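You operate a simulated robot arm through the tools that you are given. There is no shell and no other tool. Be economical: measure what you need, move in short steps, check, and stop when the job is done.

You are at the controls of a simulated robot arm. One attempt, no reset.

## Task
Stop the pump, vent the press, move the block to the white tray.
Fine: pump off before venting; leave the lid open and both latches free.

Only the result counts: the job must be done as asked and must still hold three seconds after the hand-in. Knocking over, shifting, dropping, spilling or breaking anything else fails it. Lids that push on must go on centred and level and be pressed home; caps that screw on are set level and turned clockwise until they are tight.

## Robot
A 7-joint arm with a two-finger parallel gripper, fixed in place. Base frame: the origin is at the foot of the arm, x ahead of it, y to its left, z up. Readings come in mm, rad, newtons and seconds.
With the tool pointing down near the work surface it reaches from about 300 to 700 mm from the base axis. Its first joint turns from -1.152 to 1.152 rad. Payload 1.57 kg.
The TCP is the grasp point between the finger pads, 30 mm short of the fingertips. In the tool frame z runs along the fingers and y along their closing line. The gripper opens to 110 mm. The fingers are 24 mm wide and 12 mm thick; the gripper's body (48 by 112 mm) begins 78 mm behind the TCP.
Orientation is told as [roll, pitch, yaw] about the base's x, y, z axes, in that order, counted from this pose: with the fingers straight down and closing along the base's y, the tool's x points along the base's -x, its y along +y and its z along -z.

## Interface
- The arm moves only by the tool drive_tool. Its argument "motion" is a list of rows, each a list of 7 numbers: the shift along the base's x, y, z in mm, then the turn, a rotation vector about the base's x, y, z in rad, then the gripper command, from -1 (shut) to 1 (fully open), values between in proportion. In form: [[dx, dy, dz, wx, wy, wz, gripper], ...]. A call has 1 to 12 rows; each row shifts and turns the commanded pose from where the row before left it. A row lasts 0.2 s, in which the tool goes at most 50 mm and 0.15 rad; a call with a longer step from one row to the next is refused whole, and so is a gripper value outside its range. A pose out of reach is approached as far as the arm can. The call stops where the force on the tool passes 70 N (or 10 N more than at its start, if that is more) or the arm is blocked; 0.2 s more then pass. The fingers move at their own pace (about 108 mm/s each) and stop on an object; they squeeze with about 33 N. The grip force told is the motor's: it shows also when the fingers shut on nothing. Time passes only in rows, and 0.2 s behind the last, so rows that do not move let the fingers close. It gives the time, the measured TCP pose, the force on the tool (base axes), the opening and the grip force at its end, in the units of the frame above (readings bear some noise).
- Cameras (640 x 400 px; columns grow to the right, rows downward): "scene" is fixed at [175.2, -395.2, 1404.4]; the picture's right is [0.71, -0.71, 0.00], its down [-0.40, -0.40, -0.82] and it looks along [0.58, 0.58, -0.57] (base axes); focal length 226 px, centre (320, 200). "wrist" rides on the gripper at [-36, 0, -80] in the tool frame; the picture's right is [0.00, -1.00, 0.00], its down [0.97, 0.00, -0.24] and it looks along [0.24, 0.00, 0.97] (tool axes); focal length 218 px, centre (320, 200). There is no depth. A picture from a camera that has moved, and an enlarged one, comes with that camera's place and axes in the base frame and with its lens.
- get_image(camera): a new picture of that camera. The clock stands still meanwhile.
- enlarge(camera, box): a new picture of the part [left, top, right, bottom] of that camera's present view, enlarged. The clock stands still meanwhile.
- finish_job(): hands the job in; it is judged then, once.

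Go step by step. Nothing tells you positions but the pictures and the camera data: compare them with the known pose of the tool, close in by small moves and look again before you grip or let go. The budget is 120 turns and 64 pictures, counting those below and the enlarged ones. Unless the task says otherwise, let go and move clear before handing in, and close with one line.

The tools are called after "Call:" as name(argument=value, ...) on one line, values as JSON. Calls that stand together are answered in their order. drive_tool: Moves the arm, as the interface text tells. Its arguments: {"type":"object","properties":{"motion":{"type":"array","items":{"type":"array","items":{"type":"number"}}}},"required":["motion"]} The other tools are called the same way: get_image (camera) takes a picture; enlarge (camera, box) takes an enlarged picture of a part of a camera's view; finish_job () hands the job in.

At the start:

```text
time_s: 0.0
tcp_pos: [354.3, -73.0, 1277.6]
tcp_rot: [0.001, -0.001, 0.001]
ft_force: [0.4, -0.5, -0.9]
width: 109.9
gripper_force: 0.1
```

scene: 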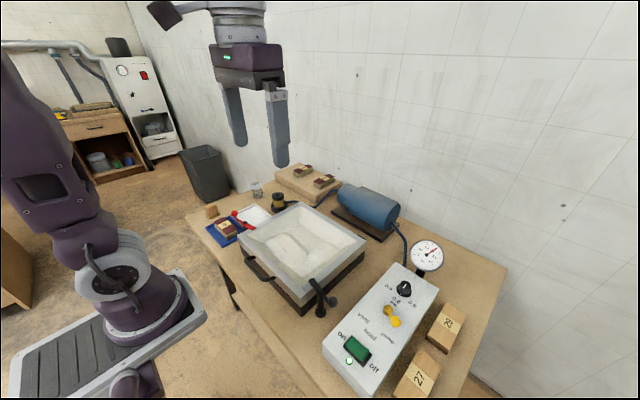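
wrist: 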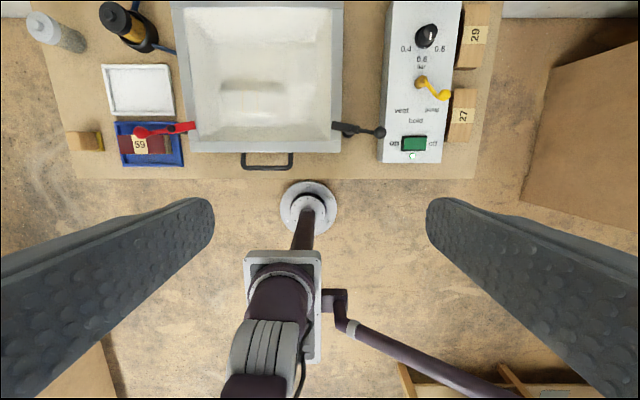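

I see a vacuum press with a red and a black latch, a control box with a green rocker, a yellow valve lever and a gauge, and a white tray to the left. I'll look closer first.

Call:
enlarge(camera="scene", box=[320, 230, 480, 400])

Call:
enlarge(camera="scene", box=[190, 150, 390, 320])

Call:
enlarge(camera="wrist", box=[330, 0, 510, 180])

Call:
enlarge(camera="wrist", box=[20, 0, 360, 190])

```text
2.35 times, centred on (400, 315) of scene
camera zoom: at [175.2, -395.2, 1404.4], right [0.71, -0.71, 0.0], down [-0.4, -0.4, -0.82], along [0.58, 0.58, -0.57], focal length 531 px, centre (132, -71)
```

zoom: 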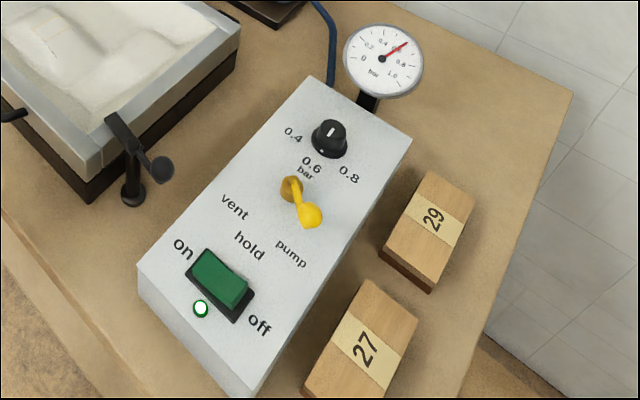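

```text
2.35 times, centred on (290, 235) of scene
camera zoom: at [175.2, -395.2, 1404.4], right [0.71, -0.71, 0.0], down [-0.4, -0.4, -0.82], along [0.58, 0.58, -0.57], focal length 531 px, centre (391, 118)
```

zoom: 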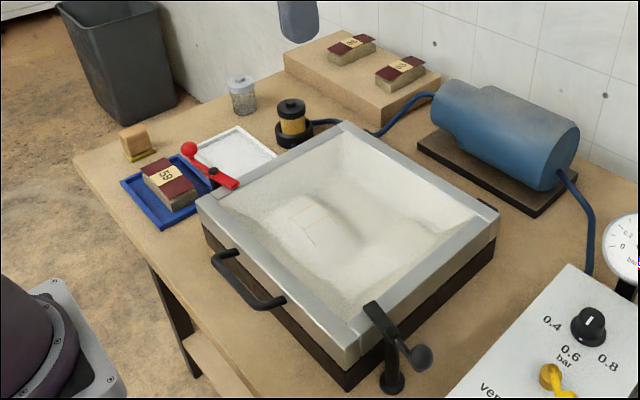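

```text
2.22 times, centred on (420, 90) of wrist
camera zoom: at [388.5, -72.4, 1360.3], right [0.0, -1.0, 0.0], down [-0.97, 0.0, 0.24], along [-0.24, 0.0, -0.97], focal length 485 px, centre (98, 444)
```

zoom: 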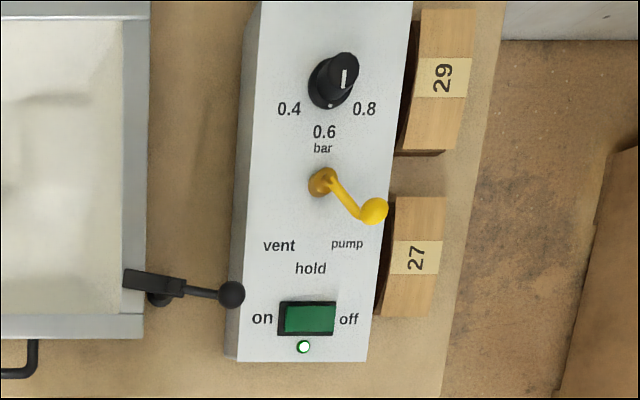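

```text
1.88 times, centred on (190, 95) of wrist
camera zoom: at [388.5, -72.4, 1360.3], right [0.0, -1.0, 0.0], down [-0.97, 0.0, 0.24], along [-0.24, 0.0, -0.97], focal length 411 px, centre (565, 398)
```

zoom: 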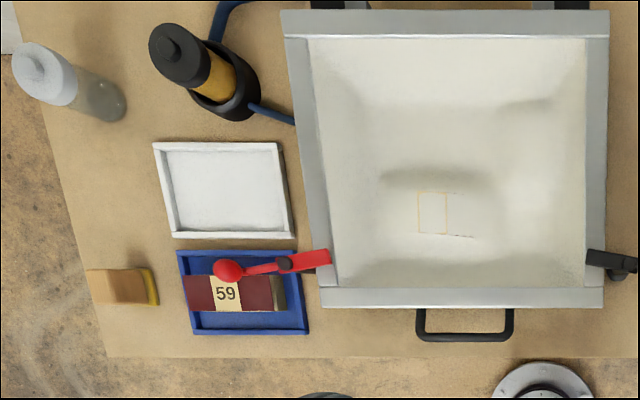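

The rocker is roughly at (395, -297, 833). I'll move over the control panel for a closer view.

Call:
drive_tool(motion=[[6, -28, -32, 0, 0, 0, -1], [6, -28, -32, 0, 0, 0, -1], [6, -28, -32, 0, 0, 0, -1], [6, -28, -32, 0, 0, 0, -1], [6, -28, -32, 0, 0, 0, -1], [6, -28, -32, 0, 0, 0, -1], [6, -28, -32, 0, 0, 0, -1]])

Call:
get_image(camera="wrist")

```text
time_s: 1.6
tcp_pos: [395.5, -269.5, 1055.3]
tcp_rot: [0.0, 0.001, 0.002]
ft_force: [0.0, 0.5, 0.5]
width: 0.0
gripper_force: 21.5
```

```text
57 pictures are left
camera wrist: at [431.1, -268.4, 1136.2], right [0.0, -1.0, 0.0], down [-0.97, 0.0, 0.24], along [-0.24, 0.0, -0.97], focal length 218 px, centre (320, 200)
```

wrist: 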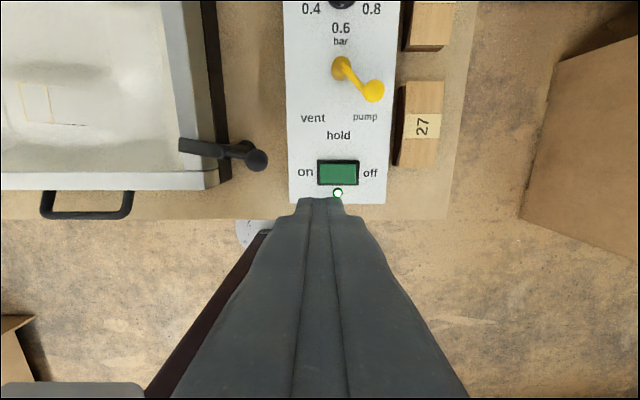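

The rocker is centred near (396, -293, 833). I'll go down over its "off" half and check the gap.

Call:
drive_tool(motion=[[0, -10, -40, 0, 0, 0, -1], [0, -10, -40, 0, 0, 0, -1], [0, -10, -40, 0, 0, 0, -1], [0, -10, -30, 0, 0, 0, -1], [0, 0, -10, 0, 0, 0, -1]])

Call:
enlarge(camera="scene", box=[320, 270, 440, 390])

Call:
get_image(camera="wrist")

```text
time_s: 2.8
tcp_pos: [395.7, -309.1, 894.7]
tcp_rot: [-0.001, 0.002, 0.002]
ft_force: [0.2, 0.4, -0.7]
width: 0.2
gripper_force: 21.0
```

```text
3.33 times, centred on (380, 330) of scene
camera zoom: at [175.2, -395.2, 1404.4], right [0.71, -0.71, 0.0], down [-0.4, -0.4, -0.82], along [0.58, 0.58, -0.57], focal length 752 px, centre (120, -233)
```

zoom: 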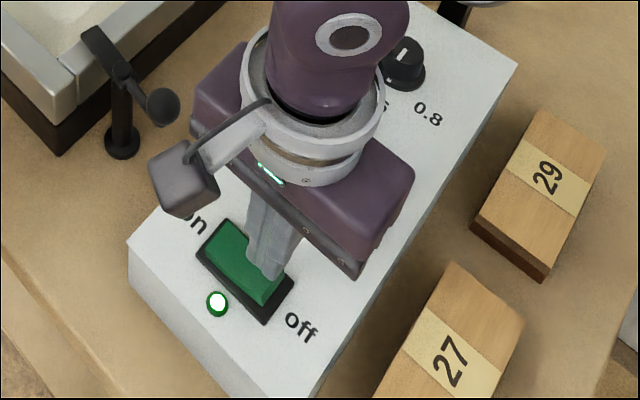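

```text
55 pictures are left
camera wrist: at [431.0, -308.3, 976.5], right [0.0, -1.0, 0.0], down [-0.97, 0.0, 0.24], along [-0.24, 0.0, -0.97], focal length 218 px, centre (320, 200)
```

wrist: 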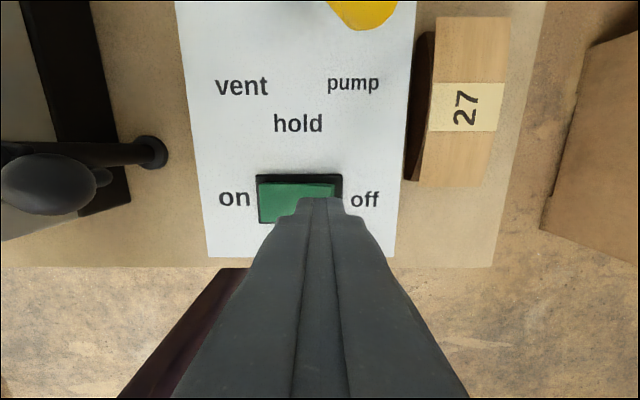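

The tip is over the off half. Pressing down in small steps.

Call:
drive_tool(motion=[[0, -3, -10, 0, 0, 0, -1], [0, 0, -8, 0, 0, 0, -1], [0, 0, -5, 0, 0, 0, -1], [0, 0, -4, 0, 0, 0, -1], [0, 0, -4, 0, 0, 0, -1], [0, 0, -4, 0, 0, 0, -1]])

Call:
enlarge(camera="scene", box=[320, 270, 440, 390])

```text
time_s: 4.1
tcp_pos: [394.9, -312.7, 866.4]
tcp_rot: [-0.003, -0.001, 0.001]
ft_force: [-7.2, 10.8, 27.1]
width: 0.0
gripper_force: 21.6
stopped in row 6: the force on the tool passed its limit (the readings are from after the stop); the commanded pose is now the measured one
```

```text
3.33 times, centred on (380, 330) of scene
camera zoom: at [174.7, -394.7, 1404.6], right [0.71, -0.71, 0.0], down [-0.4, -0.4, -0.82], along [0.58, 0.58, -0.57], focal length 752 px, centre (120, -233)
```

zoom: 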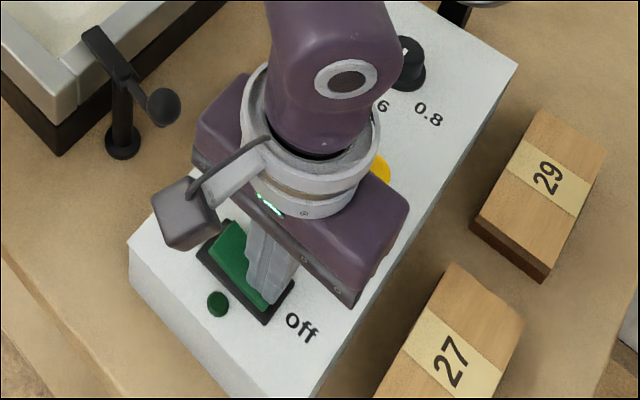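

The pilot lamp is out, so the pump is off. Next I rise and go to the outer (-y) side of the yellow lever, which I place with its ball near (491, -327, 872).

Call:
drive_tool(motion=[[0, 0, 40, 0, 0, 0, -1], [0, 0, 45, 0, 0, 0, -1], [30, -17, 0, 0, 0, 0, -1], [30, -17, 0, 0, 0, 0, -1], [30, -17, 0, 0, 0, 0, -1]])

Call:
get_image(camera="wrist")

Call:
enlarge(camera="scene", box=[320, 230, 480, 390])

```text
time_s: 5.3
tcp_pos: [485.6, -362.6, 948.5]
tcp_rot: [-0.001, -0.001, 0.0]
ft_force: [0.1, 0.2, -0.1]
width: 0.0
gripper_force: 21.5
```

```text
53 pictures are left
camera wrist: at [521.2, -362.1, 1031.3], right [0.0, -1.0, 0.0], down [-0.97, 0.0, 0.24], along [-0.24, 0.0, -0.97], focal length 218 px, centre (320, 200)
```

wrist: 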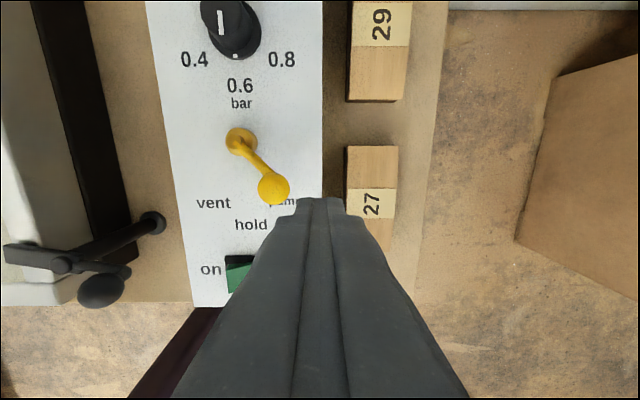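

```text
2.50 times, centred on (400, 310) of scene
camera zoom: at [175.2, -395.2, 1404.4], right [0.71, -0.71, 0.0], down [-0.4, -0.4, -0.82], along [0.58, 0.58, -0.57], focal length 564 px, centre (120, -75)
```

zoom: 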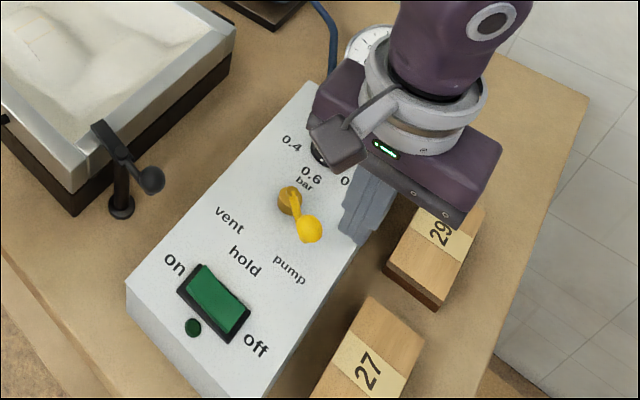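

The ball is confirmed at about (491, -327, 872), pivot near (525, -296). I'll lower the closed fingertips beside the ball and sweep it towards vent (+y).

Call:
drive_tool(motion=[[0, 0, -32, 0, 0, 0, -1], [0, 0, -30, 0, 0, 0, -1], [0, 10, 0, 0, 0, 0, -1], [0, 8, 0, 0, 0, 0, -1], [0, 8, 0, 0, 0, 0, -1], [0, 8, 0, 0, 0, 0, -1], [0, 8, 0, 0, 0, 0, -1], [0, 8, 0, 0, 0, 0, -1], [0, 8, 0, 0, 0, 0, -1], [0, 8, 0, 0, 0, 0, -1]])

Call:
enlarge(camera="scene", box=[320, 230, 480, 390])

Call:
get_image(camera="wrist")

```text
time_s: 7.5
tcp_pos: [486.5, -298.8, 889.2]
tcp_rot: [-0.002, -0.002, 0.0]
ft_force: [-0.8, -0.3, -0.2]
width: 0.0
gripper_force: 21.2
```

```text
2.50 times, centred on (400, 310) of scene
camera zoom: at [175.2, -395.2, 1404.4], right [0.71, -0.71, 0.0], down [-0.4, -0.4, -0.82], along [0.58, 0.58, -0.57], focal length 564 px, centre (120, -75)
```

zoom: 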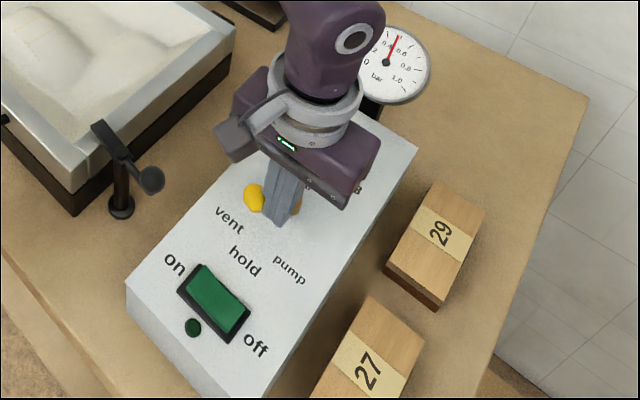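

```text
50 pictures are left
camera wrist: at [521.4, -296.8, 970.1], right [0.0, -1.0, 0.0], down [-0.97, 0.0, 0.24], along [-0.24, 0.0, -0.97], focal length 218 px, centre (320, 200)
```

wrist: 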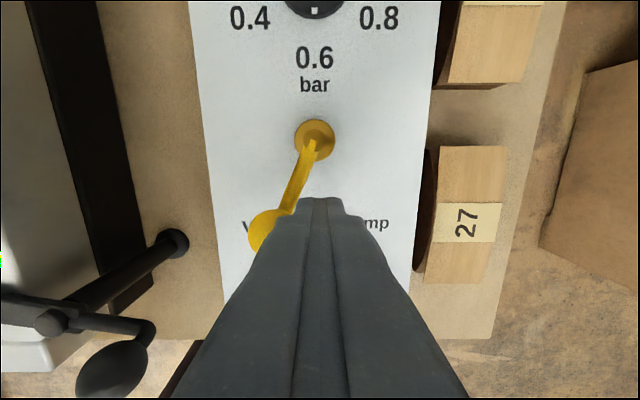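

The lever is most of the way and the gauge is falling. I'll continue gently to vent.

Call:
drive_tool(motion=[[0, 5, 0, 0, 0, 0, -1], [0, 5, 0, 0, 0, 0, -1], [0, 4, 0, 0, 0, 0, -1], [0, 3, 0, 0, 0, 0, -1]])

Call:
get_image(camera="wrist")

Call:
enlarge(camera="scene", box=[320, 230, 480, 390])

```text
time_s: 8.5
tcp_pos: [485.0, -282.6, 889.0]
tcp_rot: [-0.006, -0.001, 0.001]
ft_force: [0.4, -11.7, -3.5]
width: 0.0
gripper_force: 21.9
```

```text
49 pictures are left
camera wrist: at [520.9, -281.6, 970.3], right [0.0, -1.0, 0.01], down [-0.97, 0.0, 0.24], along [-0.24, -0.01, -0.97], focal length 218 px, centre (320, 200)
```

wrist: 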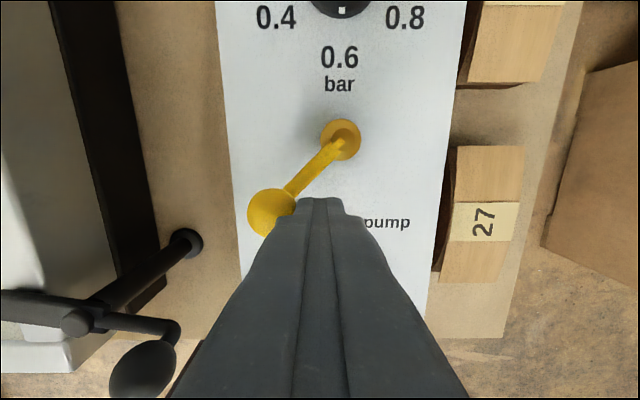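

```text
2.50 times, centred on (400, 310) of scene
camera zoom: at [175.3, -395.6, 1404.3], right [0.71, -0.71, 0.0], down [-0.4, -0.4, -0.82], along [0.58, 0.58, -0.57], focal length 564 px, centre (120, -75)
```

zoom: 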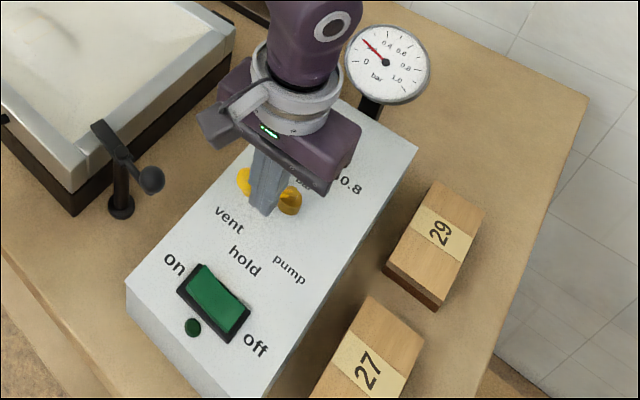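

The lever is at vent and the gauge is dropping. I'll back off, rise, and go look at the black latch.

Call:
drive_tool(motion=[[0, -10, 5, 0, 0, 0, -1], [0, -5, 45, 0, 0, 0, -1], [0, 0, 45, 0, 0, 0, -1], [-15, 30, 30, 0, 0, 0, -1], [-15, 30, 10, 0, 0, 0, -1], [-10, 30, 0, 0, 0, 0, -1], [-10, 30, 0, 0, 0, 0, -1]])

Call:
get_image(camera="wrist")

Call:
enlarge(camera="scene", box=[270, 230, 430, 330])

```text
time_s: 10.1
tcp_pos: [434.3, -177.0, 1025.2]
tcp_rot: [-0.004, -0.002, -0.001]
ft_force: [0.6, 0.6, 0.5]
width: 0.0
gripper_force: 21.1
```

```text
47 pictures are left
camera wrist: at [469.8, -175.1, 1105.1], right [0.0, -1.0, 0.0], down [-0.97, 0.0, 0.24], along [-0.24, 0.0, -0.97], focal length 218 px, centre (320, 200)
```

wrist: 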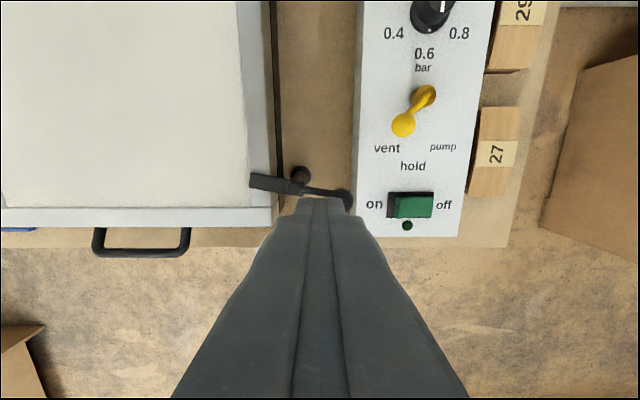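

```text
4.00 times, centred on (350, 280) of scene
camera zoom: at [175.2, -395.2, 1404.4], right [0.71, -0.71, 0.0], down [-0.4, -0.4, -0.82], along [0.58, 0.58, -0.57], focal length 903 px, centre (200, -120)
```

zoom: 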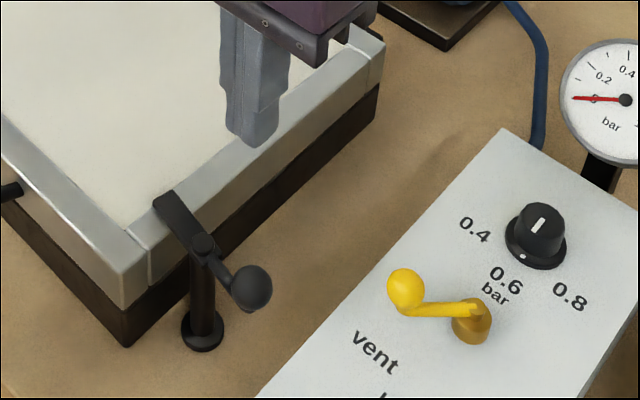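

The gauge is at 0. The black latch pivots on a vertical post near (433, -157), with its ball near (417, -200, 887). I'll place the fingertips behind the ball and push towards the base, carefully, to see if it turns that way.

Call:
drive_tool(motion=[[8, -13, 0, 0, 0, 0, -1], [8, -13, 0, 0, 0, 0, -1], [0, 0, -40, 0, 0, 0, -1], [0, 0, -40, 0, 0, 0, -1], [0, 0, -30, 0, 0, 0, -1], [0, 0, -14, 0, 0, 0, -1], [-6, 0, 0, 0, 0, 0, -1], [-6, 0, 0, 0, 0, 0, -1], [-6, 0, 0, 0, 0, 0, -1], [-6, 0, 0, 0, 0, 0, -1]])

Call:
get_image(camera="wrist")

Call:
enlarge(camera="scene", box=[270, 230, 430, 330])

```text
time_s: 12.3
tcp_pos: [428.0, -202.6, 900.4]
tcp_rot: [-0.002, 0.0, 0.001]
ft_force: [0.0, -0.4, 0.9]
width: 0.1
gripper_force: 21.1
```

```text
45 pictures are left
camera wrist: at [462.7, -201.0, 981.4], right [0.0, -1.0, 0.0], down [-0.97, 0.0, 0.24], along [-0.24, 0.0, -0.97], focal length 218 px, centre (320, 200)
```

wrist: 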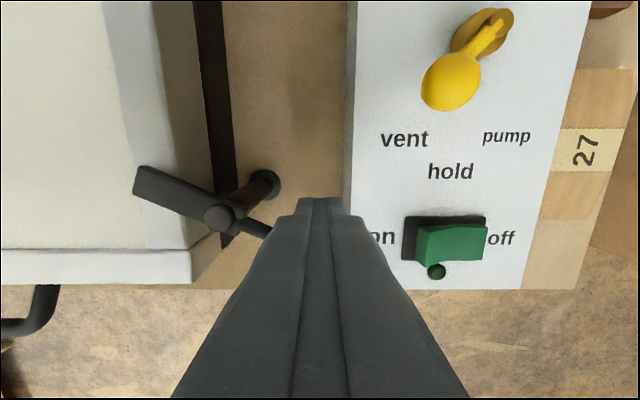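

```text
4.00 times, centred on (350, 280) of scene
camera zoom: at [175.2, -395.2, 1404.4], right [0.71, -0.71, 0.0], down [-0.4, -0.4, -0.82], along [0.58, 0.58, -0.57], focal length 903 px, centre (200, -120)
```

zoom: 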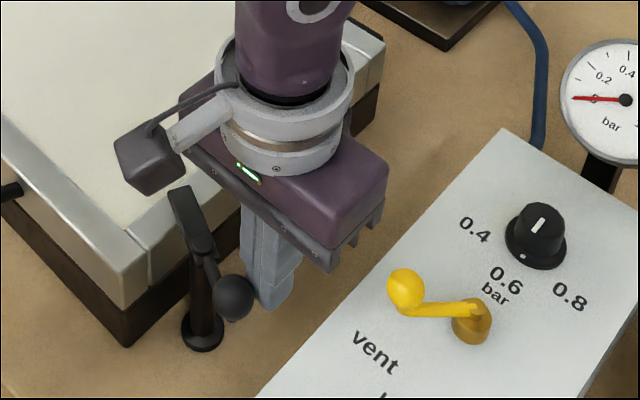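

The latch turns freely this way. Continuing the arc.

Call:
drive_tool(motion=[[-8, 0, 0, 0, 0, 0, -1], [-8, 0, 0, 0, 0, 0, -1], [-8, 0, 0, 0, 0, 0, -1], [-6, 4, 0, 0, 0, 0, -1], [-4, 6, 0, 0, 0, 0, -1], [-3, 8, 0, 0, 0, 0, -1], [-2, 8, 0, 0, 0, 0, -1], [0, 7, 0, 0, 0, 0, -1], [0, 6, 0, 0, 0, 0, -1]])

Call:
get_image(camera="wrist")

Call:
enlarge(camera="scene", box=[270, 230, 430, 330])

```text
time_s: 14.3
tcp_pos: [388.8, -166.7, 900.9]
tcp_rot: [-0.006, -0.005, -0.004]
ft_force: [-4.4, -44.9, -14.5]
width: 0.1
gripper_force: 21.7
```

```text
43 pictures are left
camera wrist: at [424.1, -166.3, 982.0], right [0.0, -1.0, 0.01], down [-0.97, 0.01, 0.24], along [-0.24, -0.01, -0.97], focal length 218 px, centre (320, 200)
```

wrist: 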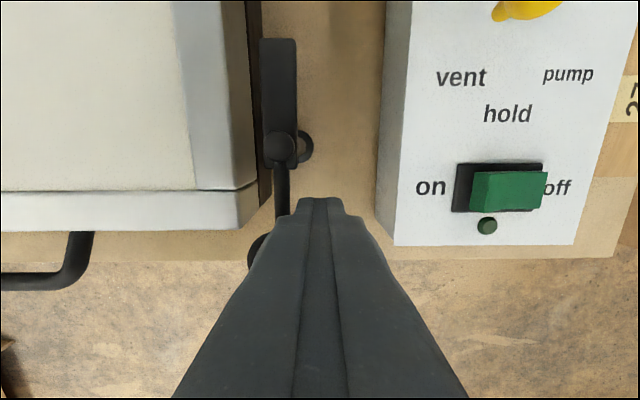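

```text
4.00 times, centred on (350, 280) of scene
camera zoom: at [175.2, -396.5, 1404.0], right [0.71, -0.71, 0.0], down [-0.4, -0.4, -0.82], along [0.58, 0.58, -0.57], focal length 903 px, centre (200, -120)
```

zoom: 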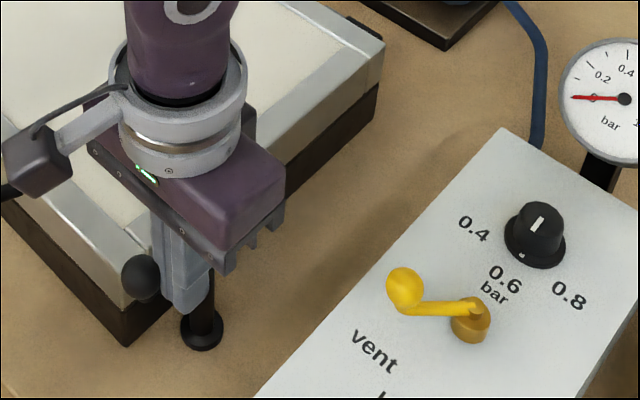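

The black latch is at its free stop, fully clear of the frame. I'll back off, rise and go to the red latch.

Call:
drive_tool(motion=[[0, -12, 0, 0, 0, 0, -1], [0, -2, 48, 0, 0, 0, -1], [0, 0, 49, 0, 0, 0, -1], [0, 30, 35, 0, 0, 0, -1], [5, 48, 10, 0, 0, 0, -1], [5, 49, 0, 0, 0, 0, -1], [5, 49, 0, 0, 0, 0, -1], [5, 49, 0, 0, 0, 0, -1], [5, 49, 0, 0, 0, 0, -1], [5, 49, 0, 0, 0, 0, -1], [5, 49, 0, 0, 0, 0, -1], [0, 35, 0, 0, 0, 0, -1]])

Call:
get_image(camera="wrist")

Call:
enlarge(camera="scene", box=[190, 150, 350, 310])

```text
time_s: 16.9
tcp_pos: [426.2, 231.4, 1041.7]
tcp_rot: [-0.002, -0.004, -0.001]
ft_force: [0.7, 0.3, 0.8]
width: 0.0
gripper_force: 21.5
```

```text
41 pictures are left
camera wrist: at [460.1, 231.8, 1123.5], right [0.0, -1.0, 0.0], down [-0.97, 0.0, 0.24], along [-0.24, 0.0, -0.97], focal length 218 px, centre (320, 200)
```

wrist: 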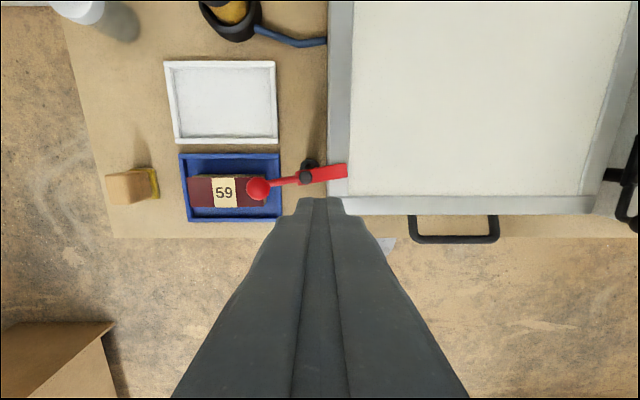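

```text
2.50 times, centred on (270, 230) of scene
camera zoom: at [175.2, -395.2, 1404.4], right [0.71, -0.71, 0.0], down [-0.4, -0.4, -0.82], along [0.58, 0.58, -0.57], focal length 564 px, centre (445, 125)
```

zoom: 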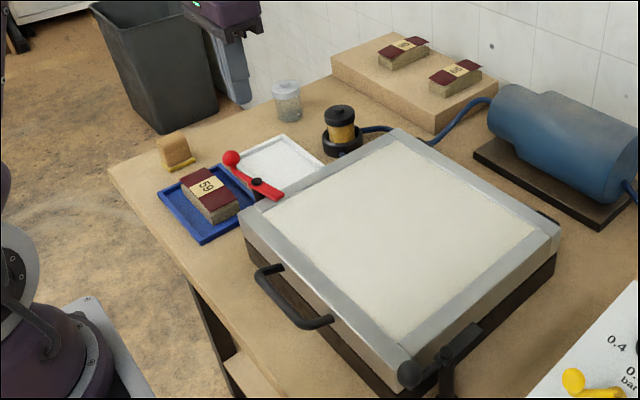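

The red latch ball is near (414, 302, 882), its pivot near (431, 246). I'll do the mirrored push.

Call:
drive_tool(motion=[[10, 36, 0, 0, 0, 0, -1], [10, 36, 0, 0, 0, 0, -1], [0, 0, -48, 0, 0, 0, -1], [0, 0, -48, 0, 0, 0, -1], [0, 0, -30, 0, 0, 0, -1], [0, 0, -19, 0, 0, 0, -1], [-6, 0, 0, 0, 0, 0, -1], [-6, 0, 0, 0, 0, 0, -1], [-6, 0, 0, 0, 0, 0, -1], [-6, 0, 0, 0, 0, 0, -1]])

Call:
get_image(camera="wrist")

```text
time_s: 19.1
tcp_pos: [420.4, 302.4, 897.7]
tcp_rot: [-0.002, -0.002, -0.001]
ft_force: [1.4, -0.1, 0.0]
width: 0.0
gripper_force: 21.5
```

```text
39 pictures are left
camera wrist: at [455.0, 302.9, 977.9], right [0.0, -1.0, 0.0], down [-0.97, 0.0, 0.24], along [-0.24, 0.0, -0.97], focal length 218 px, centre (320, 200)
```

wrist: 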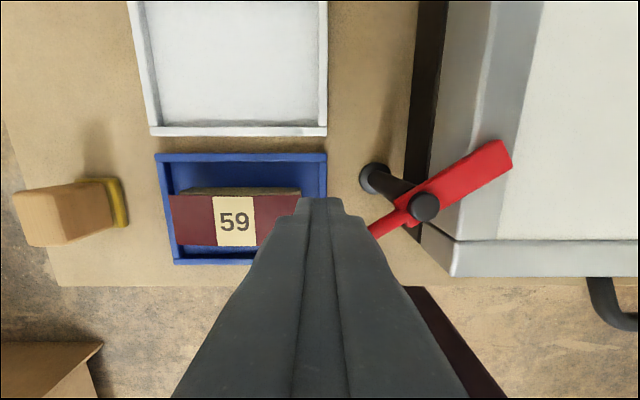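

It turns freely. Continuing the arc to the stop.

Call:
drive_tool(motion=[[-8, 0, 0, 0, 0, 0, -1], [-8, 0, 0, 0, 0, 0, -1], [-8, 0, 0, 0, 0, 0, -1], [-8, -3, 0, 0, 0, 0, -1], [-6, -6, 0, 0, 0, 0, -1], [-4, -8, 0, 0, 0, 0, -1], [-2, -8, 0, 0, 0, 0, -1], [-2, -8, 0, 0, 0, 0, -1], [0, -8, 0, 0, 0, 0, -1], [0, -6, 0, 0, 0, 0, -1], [0, -4, 0, 0, 0, 0, -1]])

Call:
get_image(camera="wrist")

```text
time_s: 21.3
tcp_pos: [374.7, 270.5, 898.9]
tcp_rot: [0.024, -0.013, 0.012]
ft_force: [0.5, 19.9, -10.6]
width: 0.1
gripper_force: 21.2
stopped in row 10: the force on the tool passed its limit (the readings are from after the stop); the commanded pose is now the measured one
```

```text
38 pictures are left
camera wrist: at [408.5, 268.5, 979.9], right [0.01, -1.0, -0.02], down [-0.97, -0.02, 0.23], along [-0.23, 0.02, -0.97], focal length 218 px, centre (320, 200)
```

wrist: 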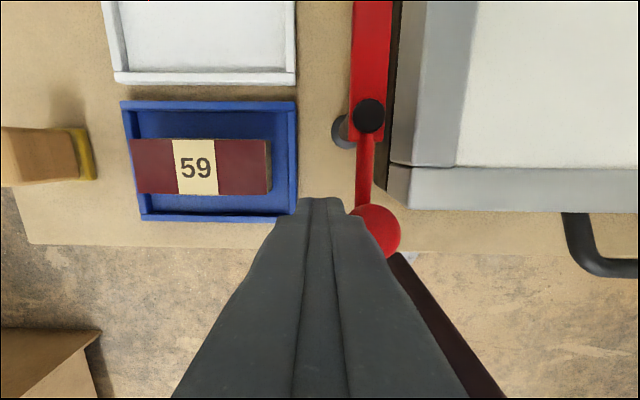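

Both latches are free. I'll back off, level the tool, and move over the lid handle near (338, 50, 850), turning 90° so the fingers close along x, and opening them a bit.

Call:
drive_tool(motion=[[0, 12, 0, -0.024, 0.013, -0.012, -1], [0, 0, 48, 0, 0, 0, -1], [0, 0, 48, 0, 0, 0, -1], [-5, -30, 30, 0, 0, 0, -1], [-5, -45, 0, 0, 0, -0.15, -0.4], [-5, -45, 0, 0, 0, -0.15, -0.4], [-5, -45, 0, 0, 0, -0.15, -0.4], [-5, -40, 0, 0, 0, -0.15, -0.4], [-5, -27, 0, 0, 0, -0.15, -0.4], [0, 0, 0, 0, 0, -0.15, -0.4], [0, 0, 0, 0, 0, -0.15, -0.4]])

Call:
drive_tool(motion=[[0, 0, 0, 0, 0, -0.15, -0.4], [0, 0, 0, 0, 0, -0.15, -0.4], [0, 0, 0, 0, 0, -0.15, -0.4], [0, 0, 0, 0, 0, -0.07, -0.4]])

Call:
get_image(camera="wrist")

Call:
get_image(camera="scene")

```text
time_s: 23.7
tcp_pos: [343.5, 46.2, 1024.2]
tcp_rot: [-0.005, 0.003, -1.054]
ft_force: [0.1, 0.2, -0.3]
width: 33.2
gripper_force: 0.0
```

```text
time_s: 24.7
tcp_pos: [344.7, 46.0, 1024.5]
tcp_rot: [-0.005, 0.003, -1.574]
ft_force: [0.3, -0.3, -0.4]
width: 33.2
gripper_force: 0.0
```

```text
37 pictures are left
camera wrist: at [343.5, 10.7, 1105.5], right [-1.0, 0.0, 0.01], down [0.0, 0.97, 0.24], along [0.0, 0.24, -0.97], focal length 218 px, centre (320, 200)
```

wrist: 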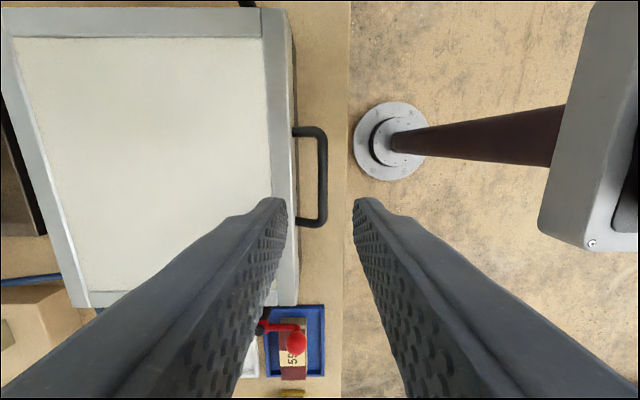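

```text
36 pictures are left
```

scene: 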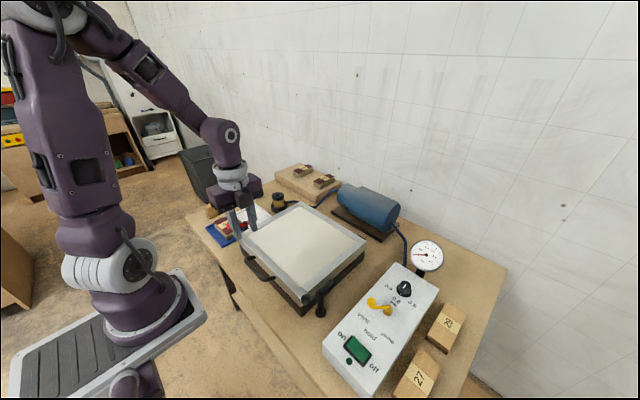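

The handle bar runs along y at x≈340, centred on y≈49. I'll narrow the opening to ~25 mm, align and descend just above the bar.

Call:
drive_tool(motion=[[-5, 3, -30, 0, 0, 0, -0.55], [0, 0, -45, 0, 0, 0, -0.55], [0, 0, -45, 0, 0, 0, -0.55]])

Call:
get_image(camera="wrist")

Call:
enlarge(camera="scene", box=[200, 190, 340, 310])

```text
time_s: 25.5
tcp_pos: [340.2, 49.1, 903.4]
tcp_rot: [-0.006, 0.002, -1.57]
ft_force: [-0.1, 0.0, -0.6]
width: 24.5
gripper_force: 0.1
```

```text
35 pictures are left
camera wrist: at [339.5, 12.7, 984.7], right [-1.0, 0.0, 0.01], down [0.0, 0.97, 0.24], along [0.0, 0.24, -0.97], focal length 218 px, centre (320, 200)
```

wrist: 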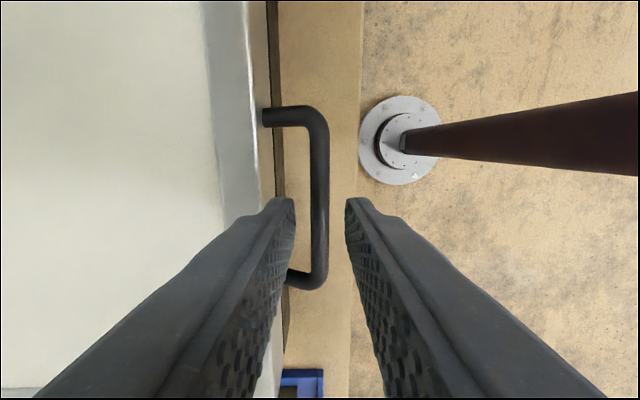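

```text
3.33 times, centred on (270, 250) of scene
camera zoom: at [175.2, -395.2, 1404.4], right [0.71, -0.71, 0.0], down [-0.4, -0.4, -0.82], along [0.58, 0.58, -0.57], focal length 752 px, centre (487, 33)
```

zoom: 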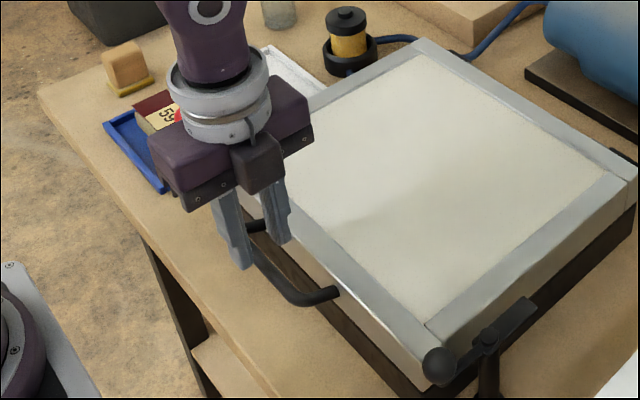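

The bar sits centred between the fingers, at about z 860. Descending and gripping it.

Call:
drive_tool(motion=[[0, 0, -15, 0, 0, 0, -0.55], [0, 0, -12, 0, 0, 0, -0.55], [0, 0, -10, 0, 0, 0, -0.55], [0, 0, 0, 0, 0, 0, -1], [0, 0, 0, 0, 0, 0, -1]])

Call:
enlarge(camera="scene", box=[220, 220, 300, 290])

```text
time_s: 26.7
tcp_pos: [341.0, 49.5, 867.8]
tcp_rot: [-0.003, 0.002, -1.571]
ft_force: [8.0, -2.3, 7.8]
width: 11.7
gripper_force: 29.0
```

```text
5.71 times, centred on (260, 255) of scene
camera zoom: at [175.3, -395.3, 1404.4], right [0.71, -0.71, 0.0], down [-0.4, -0.4, -0.82], along [0.58, 0.58, -0.57], focal length 1290 px, centre (663, -114)
```

zoom: 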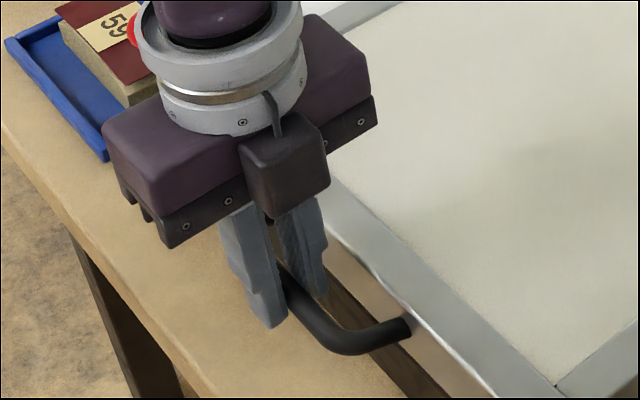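

The bar is gripped (11.7 mm). I'll lift it a little along an arc about the rear hinge and check.

Call:
drive_tool(motion=[[0.6, 0, 20, 0, 0, 0, -1], [1.8, 0, 20, 0, 0, 0, -1], [3, 0, 19.7, 0, 0, 0, -1], [4.3, 0, 19.4, 0, 0, 0, -1]])

Call:
get_image(camera="scene")

```text
time_s: 27.7
tcp_pos: [356.6, 47.8, 946.7]
tcp_rot: [0.015, 0.002, -1.572]
ft_force: [53.1, -7.0, -19.3]
width: 12.0
gripper_force: 29.1
```

```text
32 pictures are left
```

scene: 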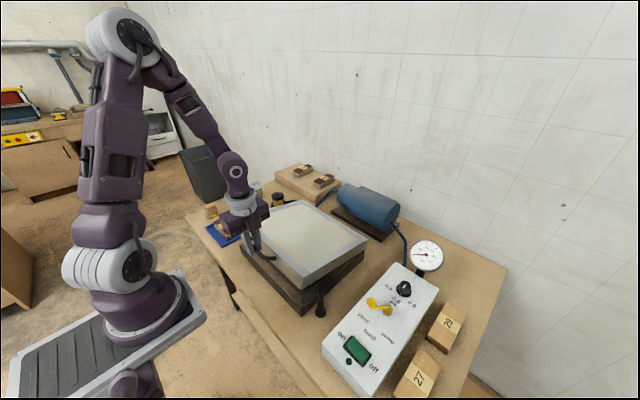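

The lid is opening, with a forward pull that shows the hinge sits lower than I assumed (about z 836). I'll relieve that and continue in short arcs.

Call:
drive_tool(motion=[[7, 0, 0, 0, 0, 0, -1], [8.5, 0, 22.4, 0, 0, 0, -1], [9.7, 0, 20.8, 0, 0, 0, -1]])

```text
time_s: 28.5
tcp_pos: [375.6, 49.1, 989.7]
tcp_rot: [-0.007, 0.002, -1.57]
ft_force: [11.8, -10.6, -5.5]
width: 11.8
gripper_force: 29.1
```

Call:
drive_tool(motion=[[12.5, 0, 20, 0, 0, 0, -1], [13, 0, 19.3, 0, 0, 0, -1], [14, 0, 18.3, 0, 0, 0, -1]])

Call:
get_image(camera="scene")

```text
time_s: 29.3
tcp_pos: [411.5, 48.9, 1047.4]
tcp_rot: [-0.009, 0.004, -1.572]
ft_force: [-34.4, -2.3, 24.8]
width: 12.1
gripper_force: 29.1
```

```text
31 pictures are left
```

scene: 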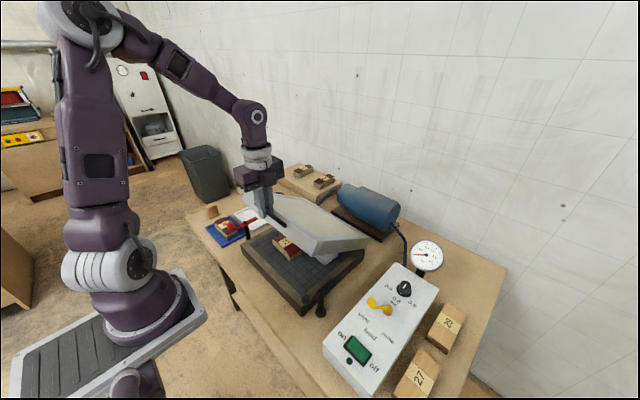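

The force now pushes outward; I'll check whether a fingertip touches the frame.

Call:
enlarge(camera="scene", box=[220, 150, 380, 310])

Call:
get_image(camera="wrist")

```text
2.50 times, centred on (300, 230) of scene
camera zoom: at [173.8, -395.4, 1404.6], right [0.71, -0.71, 0.0], down [-0.4, -0.4, -0.82], along [0.58, 0.58, -0.57], focal length 564 px, centre (370, 125)
```

zoom: 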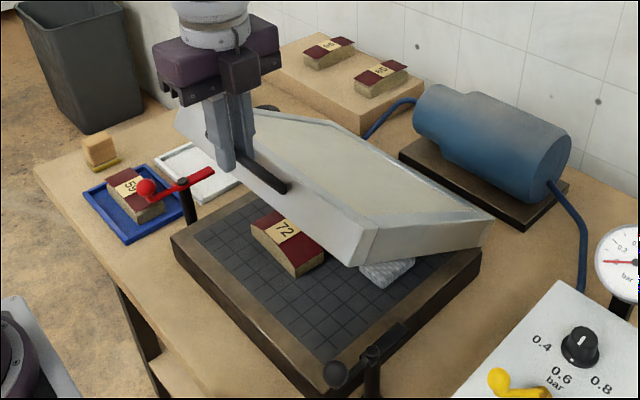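

```text
29 pictures are left
camera wrist: at [411.0, 14.0, 1128.4], right [-1.0, 0.0, 0.01], down [0.0, 0.97, 0.24], along [-0.01, 0.24, -0.97], focal length 218 px, centre (320, 200)
```

wrist: 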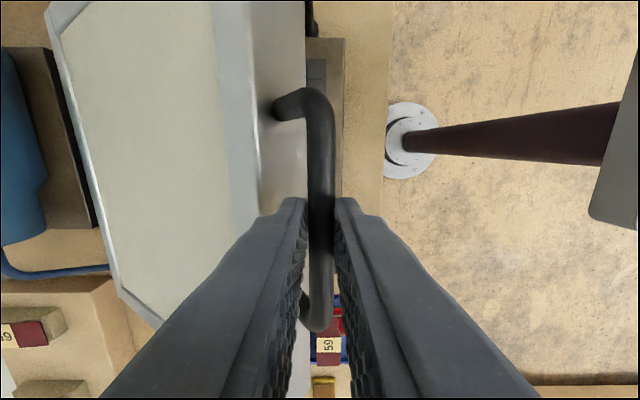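

The frame is deep, so the inner fingertip may be near it. I'll ease outward a little and tilt the tool slightly with the lid, then read the force.

Call:
drive_tool(motion=[[-3, 0, 2, 0, 0.1, 0, -1], [0, 0, 0, 0, 0.1, 0, -1], [0, 0, 0, 0, 0.1, 0, -1]])

```text
time_s: 30.1
tcp_pos: [415.4, 49.4, 1048.5]
tcp_rot: [-0.293, 0.0, -1.572]
ft_force: [31.8, 0.0, -23.8]
width: 11.7
gripper_force: 28.9
```

That was fingertip contact; it's gone with the tilt. I'll continue the arc, tilting along with the lid.

Call:
drive_tool(motion=[[3.5, 0, -2.5, 0, 0, 0, -1], [15.3, 0, 17.2, 0, 0.05, 0, -1], [16.4, 0, 16, 0, 0.05, 0, -1]])

```text
time_s: 30.9
tcp_pos: [445.3, 49.2, 1081.4]
tcp_rot: [-0.411, 0.004, -1.573]
ft_force: [-7.4, -3.4, 6.4]
width: 11.8
gripper_force: 28.8
```

Call:
drive_tool(motion=[[17, 0, 15.3, 0, 0.05, 0, -1], [18.5, 0, 13.6, 0, 0.05, 0, -1], [19.4, 0, 12.3, 0, 0.05, 0, -1]])

Call:
enlarge(camera="scene", box=[180, 60, 400, 310])

```text
time_s: 31.7
tcp_pos: [486.4, 49.9, 1115.5]
tcp_rot: [-0.575, -0.002, -1.569]
ft_force: [-29.7, -1.4, 40.1]
width: 12.1
gripper_force: 28.9
out of reach, approached as far as the arm can: row 3
```

```text
1.60 times, centred on (290, 185) of scene
camera zoom: at [173.6, -395.3, 1404.6], right [0.71, -0.71, 0.0], down [-0.4, -0.4, -0.82], along [0.58, 0.58, -0.57], focal length 361 px, centre (368, 224)
```

zoom: 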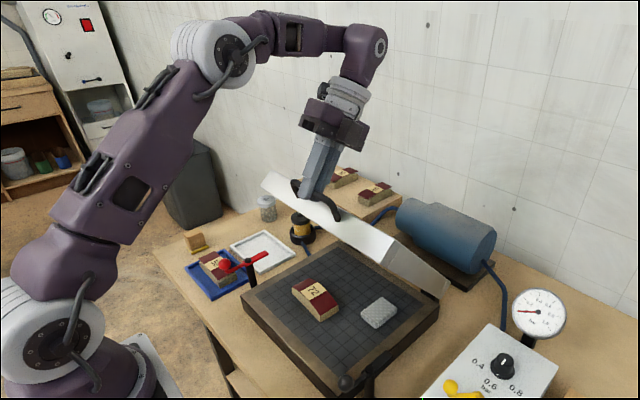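

The arm is at its reach with this tilt; the lid is near 60°, and tangential force on the handle has been near zero throughout, which suggests a friction hinge. I'll relax radially, then loosen the fingers by only 1–2 mm to see whether the lid holds itself.

Call:
drive_tool(motion=[[-2, 0, 3, 0, -0.05, 0, -1], [0, 0, 0, 0, -0.05, 0, -1]])

```text
time_s: 32.3
tcp_pos: [487.3, 49.9, 1116.2]
tcp_rot: [-0.457, 0.001, -1.571]
ft_force: [-20.2, 0.7, 26.5]
width: 12.0
gripper_force: 28.7
```

Call:
drive_tool(motion=[[-2, 0, 3, 0, -0.05, 0, -1], [0, 0, 0, 0, 0, 0, -1]])

```text
time_s: 32.9
tcp_pos: [488.5, 49.0, 1118.7]
tcp_rot: [-0.403, 0.003, -1.574]
ft_force: [-0.2, 1.0, -1.7]
width: 12.0
gripper_force: 28.9
```

Force is now zero with the lid held, so it supports itself. Loosening slightly to confirm.

Call:
drive_tool(motion=[[0, 0, 0, 0, 0, 0, -0.72], [0, 0, 0, 0, 0, 0, -0.72]])

Call:
get_image(camera="wrist")

```text
time_s: 33.5
tcp_pos: [487.3, 50.0, 1118.0]
tcp_rot: [-0.405, 0.002, -1.572]
ft_force: [-1.3, 0.6, -0.4]
width: 15.4
gripper_force: 0.0
```

```text
27 pictures are left
camera wrist: at [518.2, 14.0, 1192.4], right [-0.92, 0.0, 0.39], down [0.1, 0.97, 0.22], along [-0.38, 0.24, -0.89], focal length 218 px, centre (320, 200)
```

wrist: 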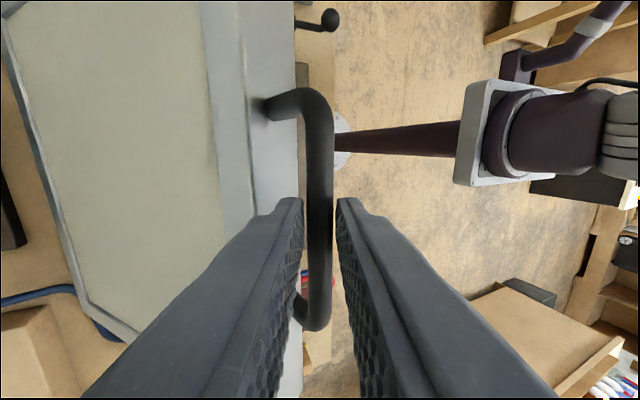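

The lid holds by itself. I'll withdraw the fingers upward while straightening the tool.

Call:
drive_tool(motion=[[6, 0, 14, 0, 0, 0, -0.6], [5, 0, 14, 0, -0.04, 0, -0.6], [3, 0, 15, 0, -0.08, 0, -0.6], [0, 0, 15, 0, -0.1, 0, -0.6], [-20, 0, 10, 0, -0.1, 0, -1], [-40, 0, 0, 0, -0.08, 0, -1], [-40, 0, 0, 0, 0, 0, -1]])

Call:
get_image(camera="scene")

```text
time_s: 35.1
tcp_pos: [400.9, 49.8, 1186.9]
tcp_rot: [-0.005, 0.004, -1.569]
ft_force: [-0.3, -0.2, 0.0]
width: 0.0
gripper_force: 21.1
```

```text
26 pictures are left
```

scene: 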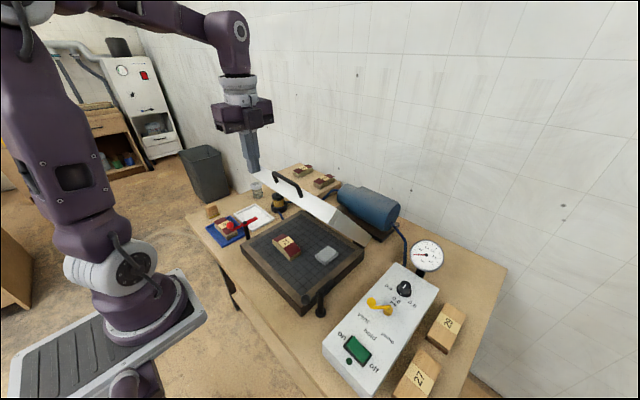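

The lid stays at about 60°. I want it further open: I'll tilt the closed fingers forward, place them in front of the handle bar and push it on toward upright.

Call:
drive_tool(motion=[[-20, 0, 0, 0, -0.15, 0, -1], [-10, 0, -20, 0, -0.15, 0, -1], [0, 0, -30, 0, -0.15, 0, -1], [20, 0, -30, 0, -0.15, 0, -1], [40, 0, -10, 0, 0, 0, -1], [17, 0, 0, 0, 0, 0, -1]])

Call:
enlarge(camera="scene", box=[200, 90, 360, 250])

```text
time_s: 36.5
tcp_pos: [443.8, 51.3, 1102.4]
tcp_rot: [0.595, 0.006, -1.567]
ft_force: [0.1, 0.0, 0.0]
width: 0.0
gripper_force: 20.8
out of reach, approached as far as the arm can: row 4
```

```text
2.50 times, centred on (280, 170) of scene
camera zoom: at [175.2, -395.2, 1404.4], right [0.71, -0.71, 0.0], down [-0.4, -0.4, -0.82], along [0.58, 0.58, -0.57], focal length 564 px, centre (420, 275)
```

zoom: 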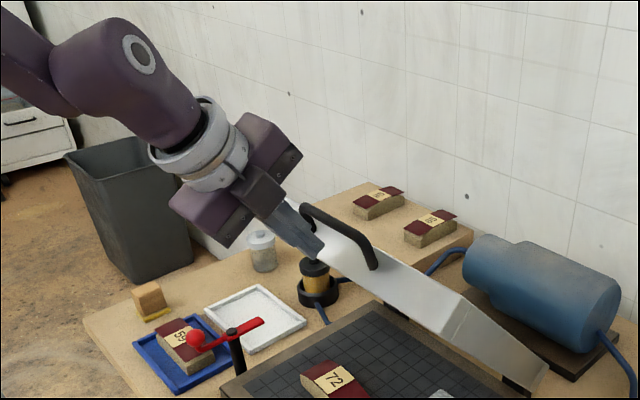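

Call:
drive_tool(motion=[[10, 0, 3, 0, 0, 0, -1], [11, 0, 3, 0, 0, 0, -1], [20, 0, 13.3, 0, 0.07, 0, -1], [20.3, 0, 12.1, 0, 0.07, 0, -1], [21.1, 0, 10.6, 0, 0.07, 0, -1]])

Call:
enlarge(camera="scene", box=[200, 70, 360, 250])

```text
time_s: 37.7
tcp_pos: [526.1, 51.4, 1144.7]
tcp_rot: [0.382, 0.005, -1.569]
ft_force: [-0.4, 1.3, 0.1]
width: 0.2
gripper_force: 21.2
```

```text
2.22 times, centred on (280, 160) of scene
camera zoom: at [175.2, -395.2, 1404.4], right [0.71, -0.71, 0.0], down [-0.4, -0.4, -0.82], along [0.58, 0.58, -0.57], focal length 502 px, centre (409, 289)
```

zoom: 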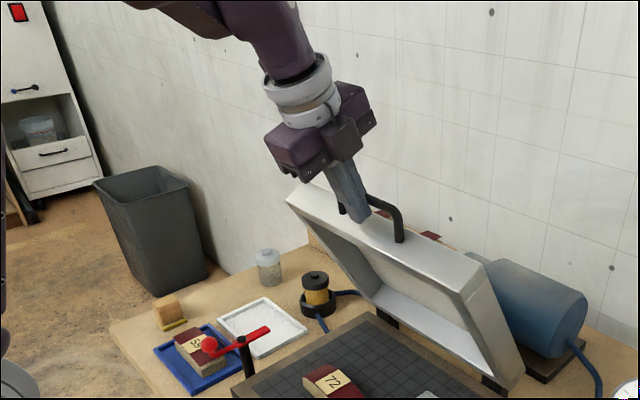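

Working well; the lid is at about 72°. A bit further.

Call:
drive_tool(motion=[[21.9, 0, 9.1, 0, 0.07, 0, -1], [22.4, 0, 7.6, 0, 0.07, 0, -1]])

Call:
enlarge(camera="scene", box=[200, 70, 360, 250])

```text
time_s: 38.3
tcp_pos: [571.0, 50.9, 1160.5]
tcp_rot: [0.243, 0.003, -1.57]
ft_force: [-0.8, 0.5, -0.5]
width: 0.1
gripper_force: 21.7
```

```text
2.22 times, centred on (280, 160) of scene
camera zoom: at [175.2, -395.2, 1404.4], right [0.71, -0.71, 0.0], down [-0.4, -0.4, -0.82], along [0.58, 0.58, -0.57], focal length 502 px, centre (409, 289)
```

zoom: 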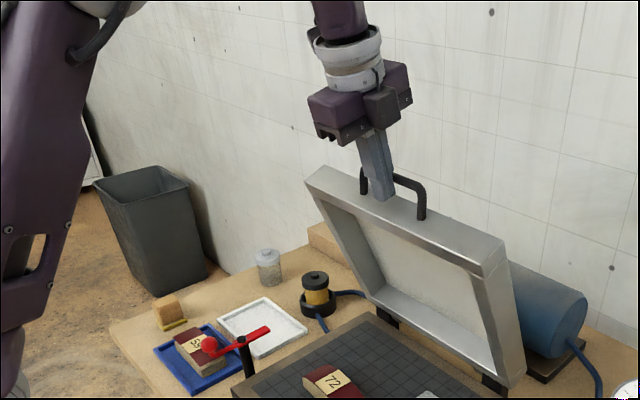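

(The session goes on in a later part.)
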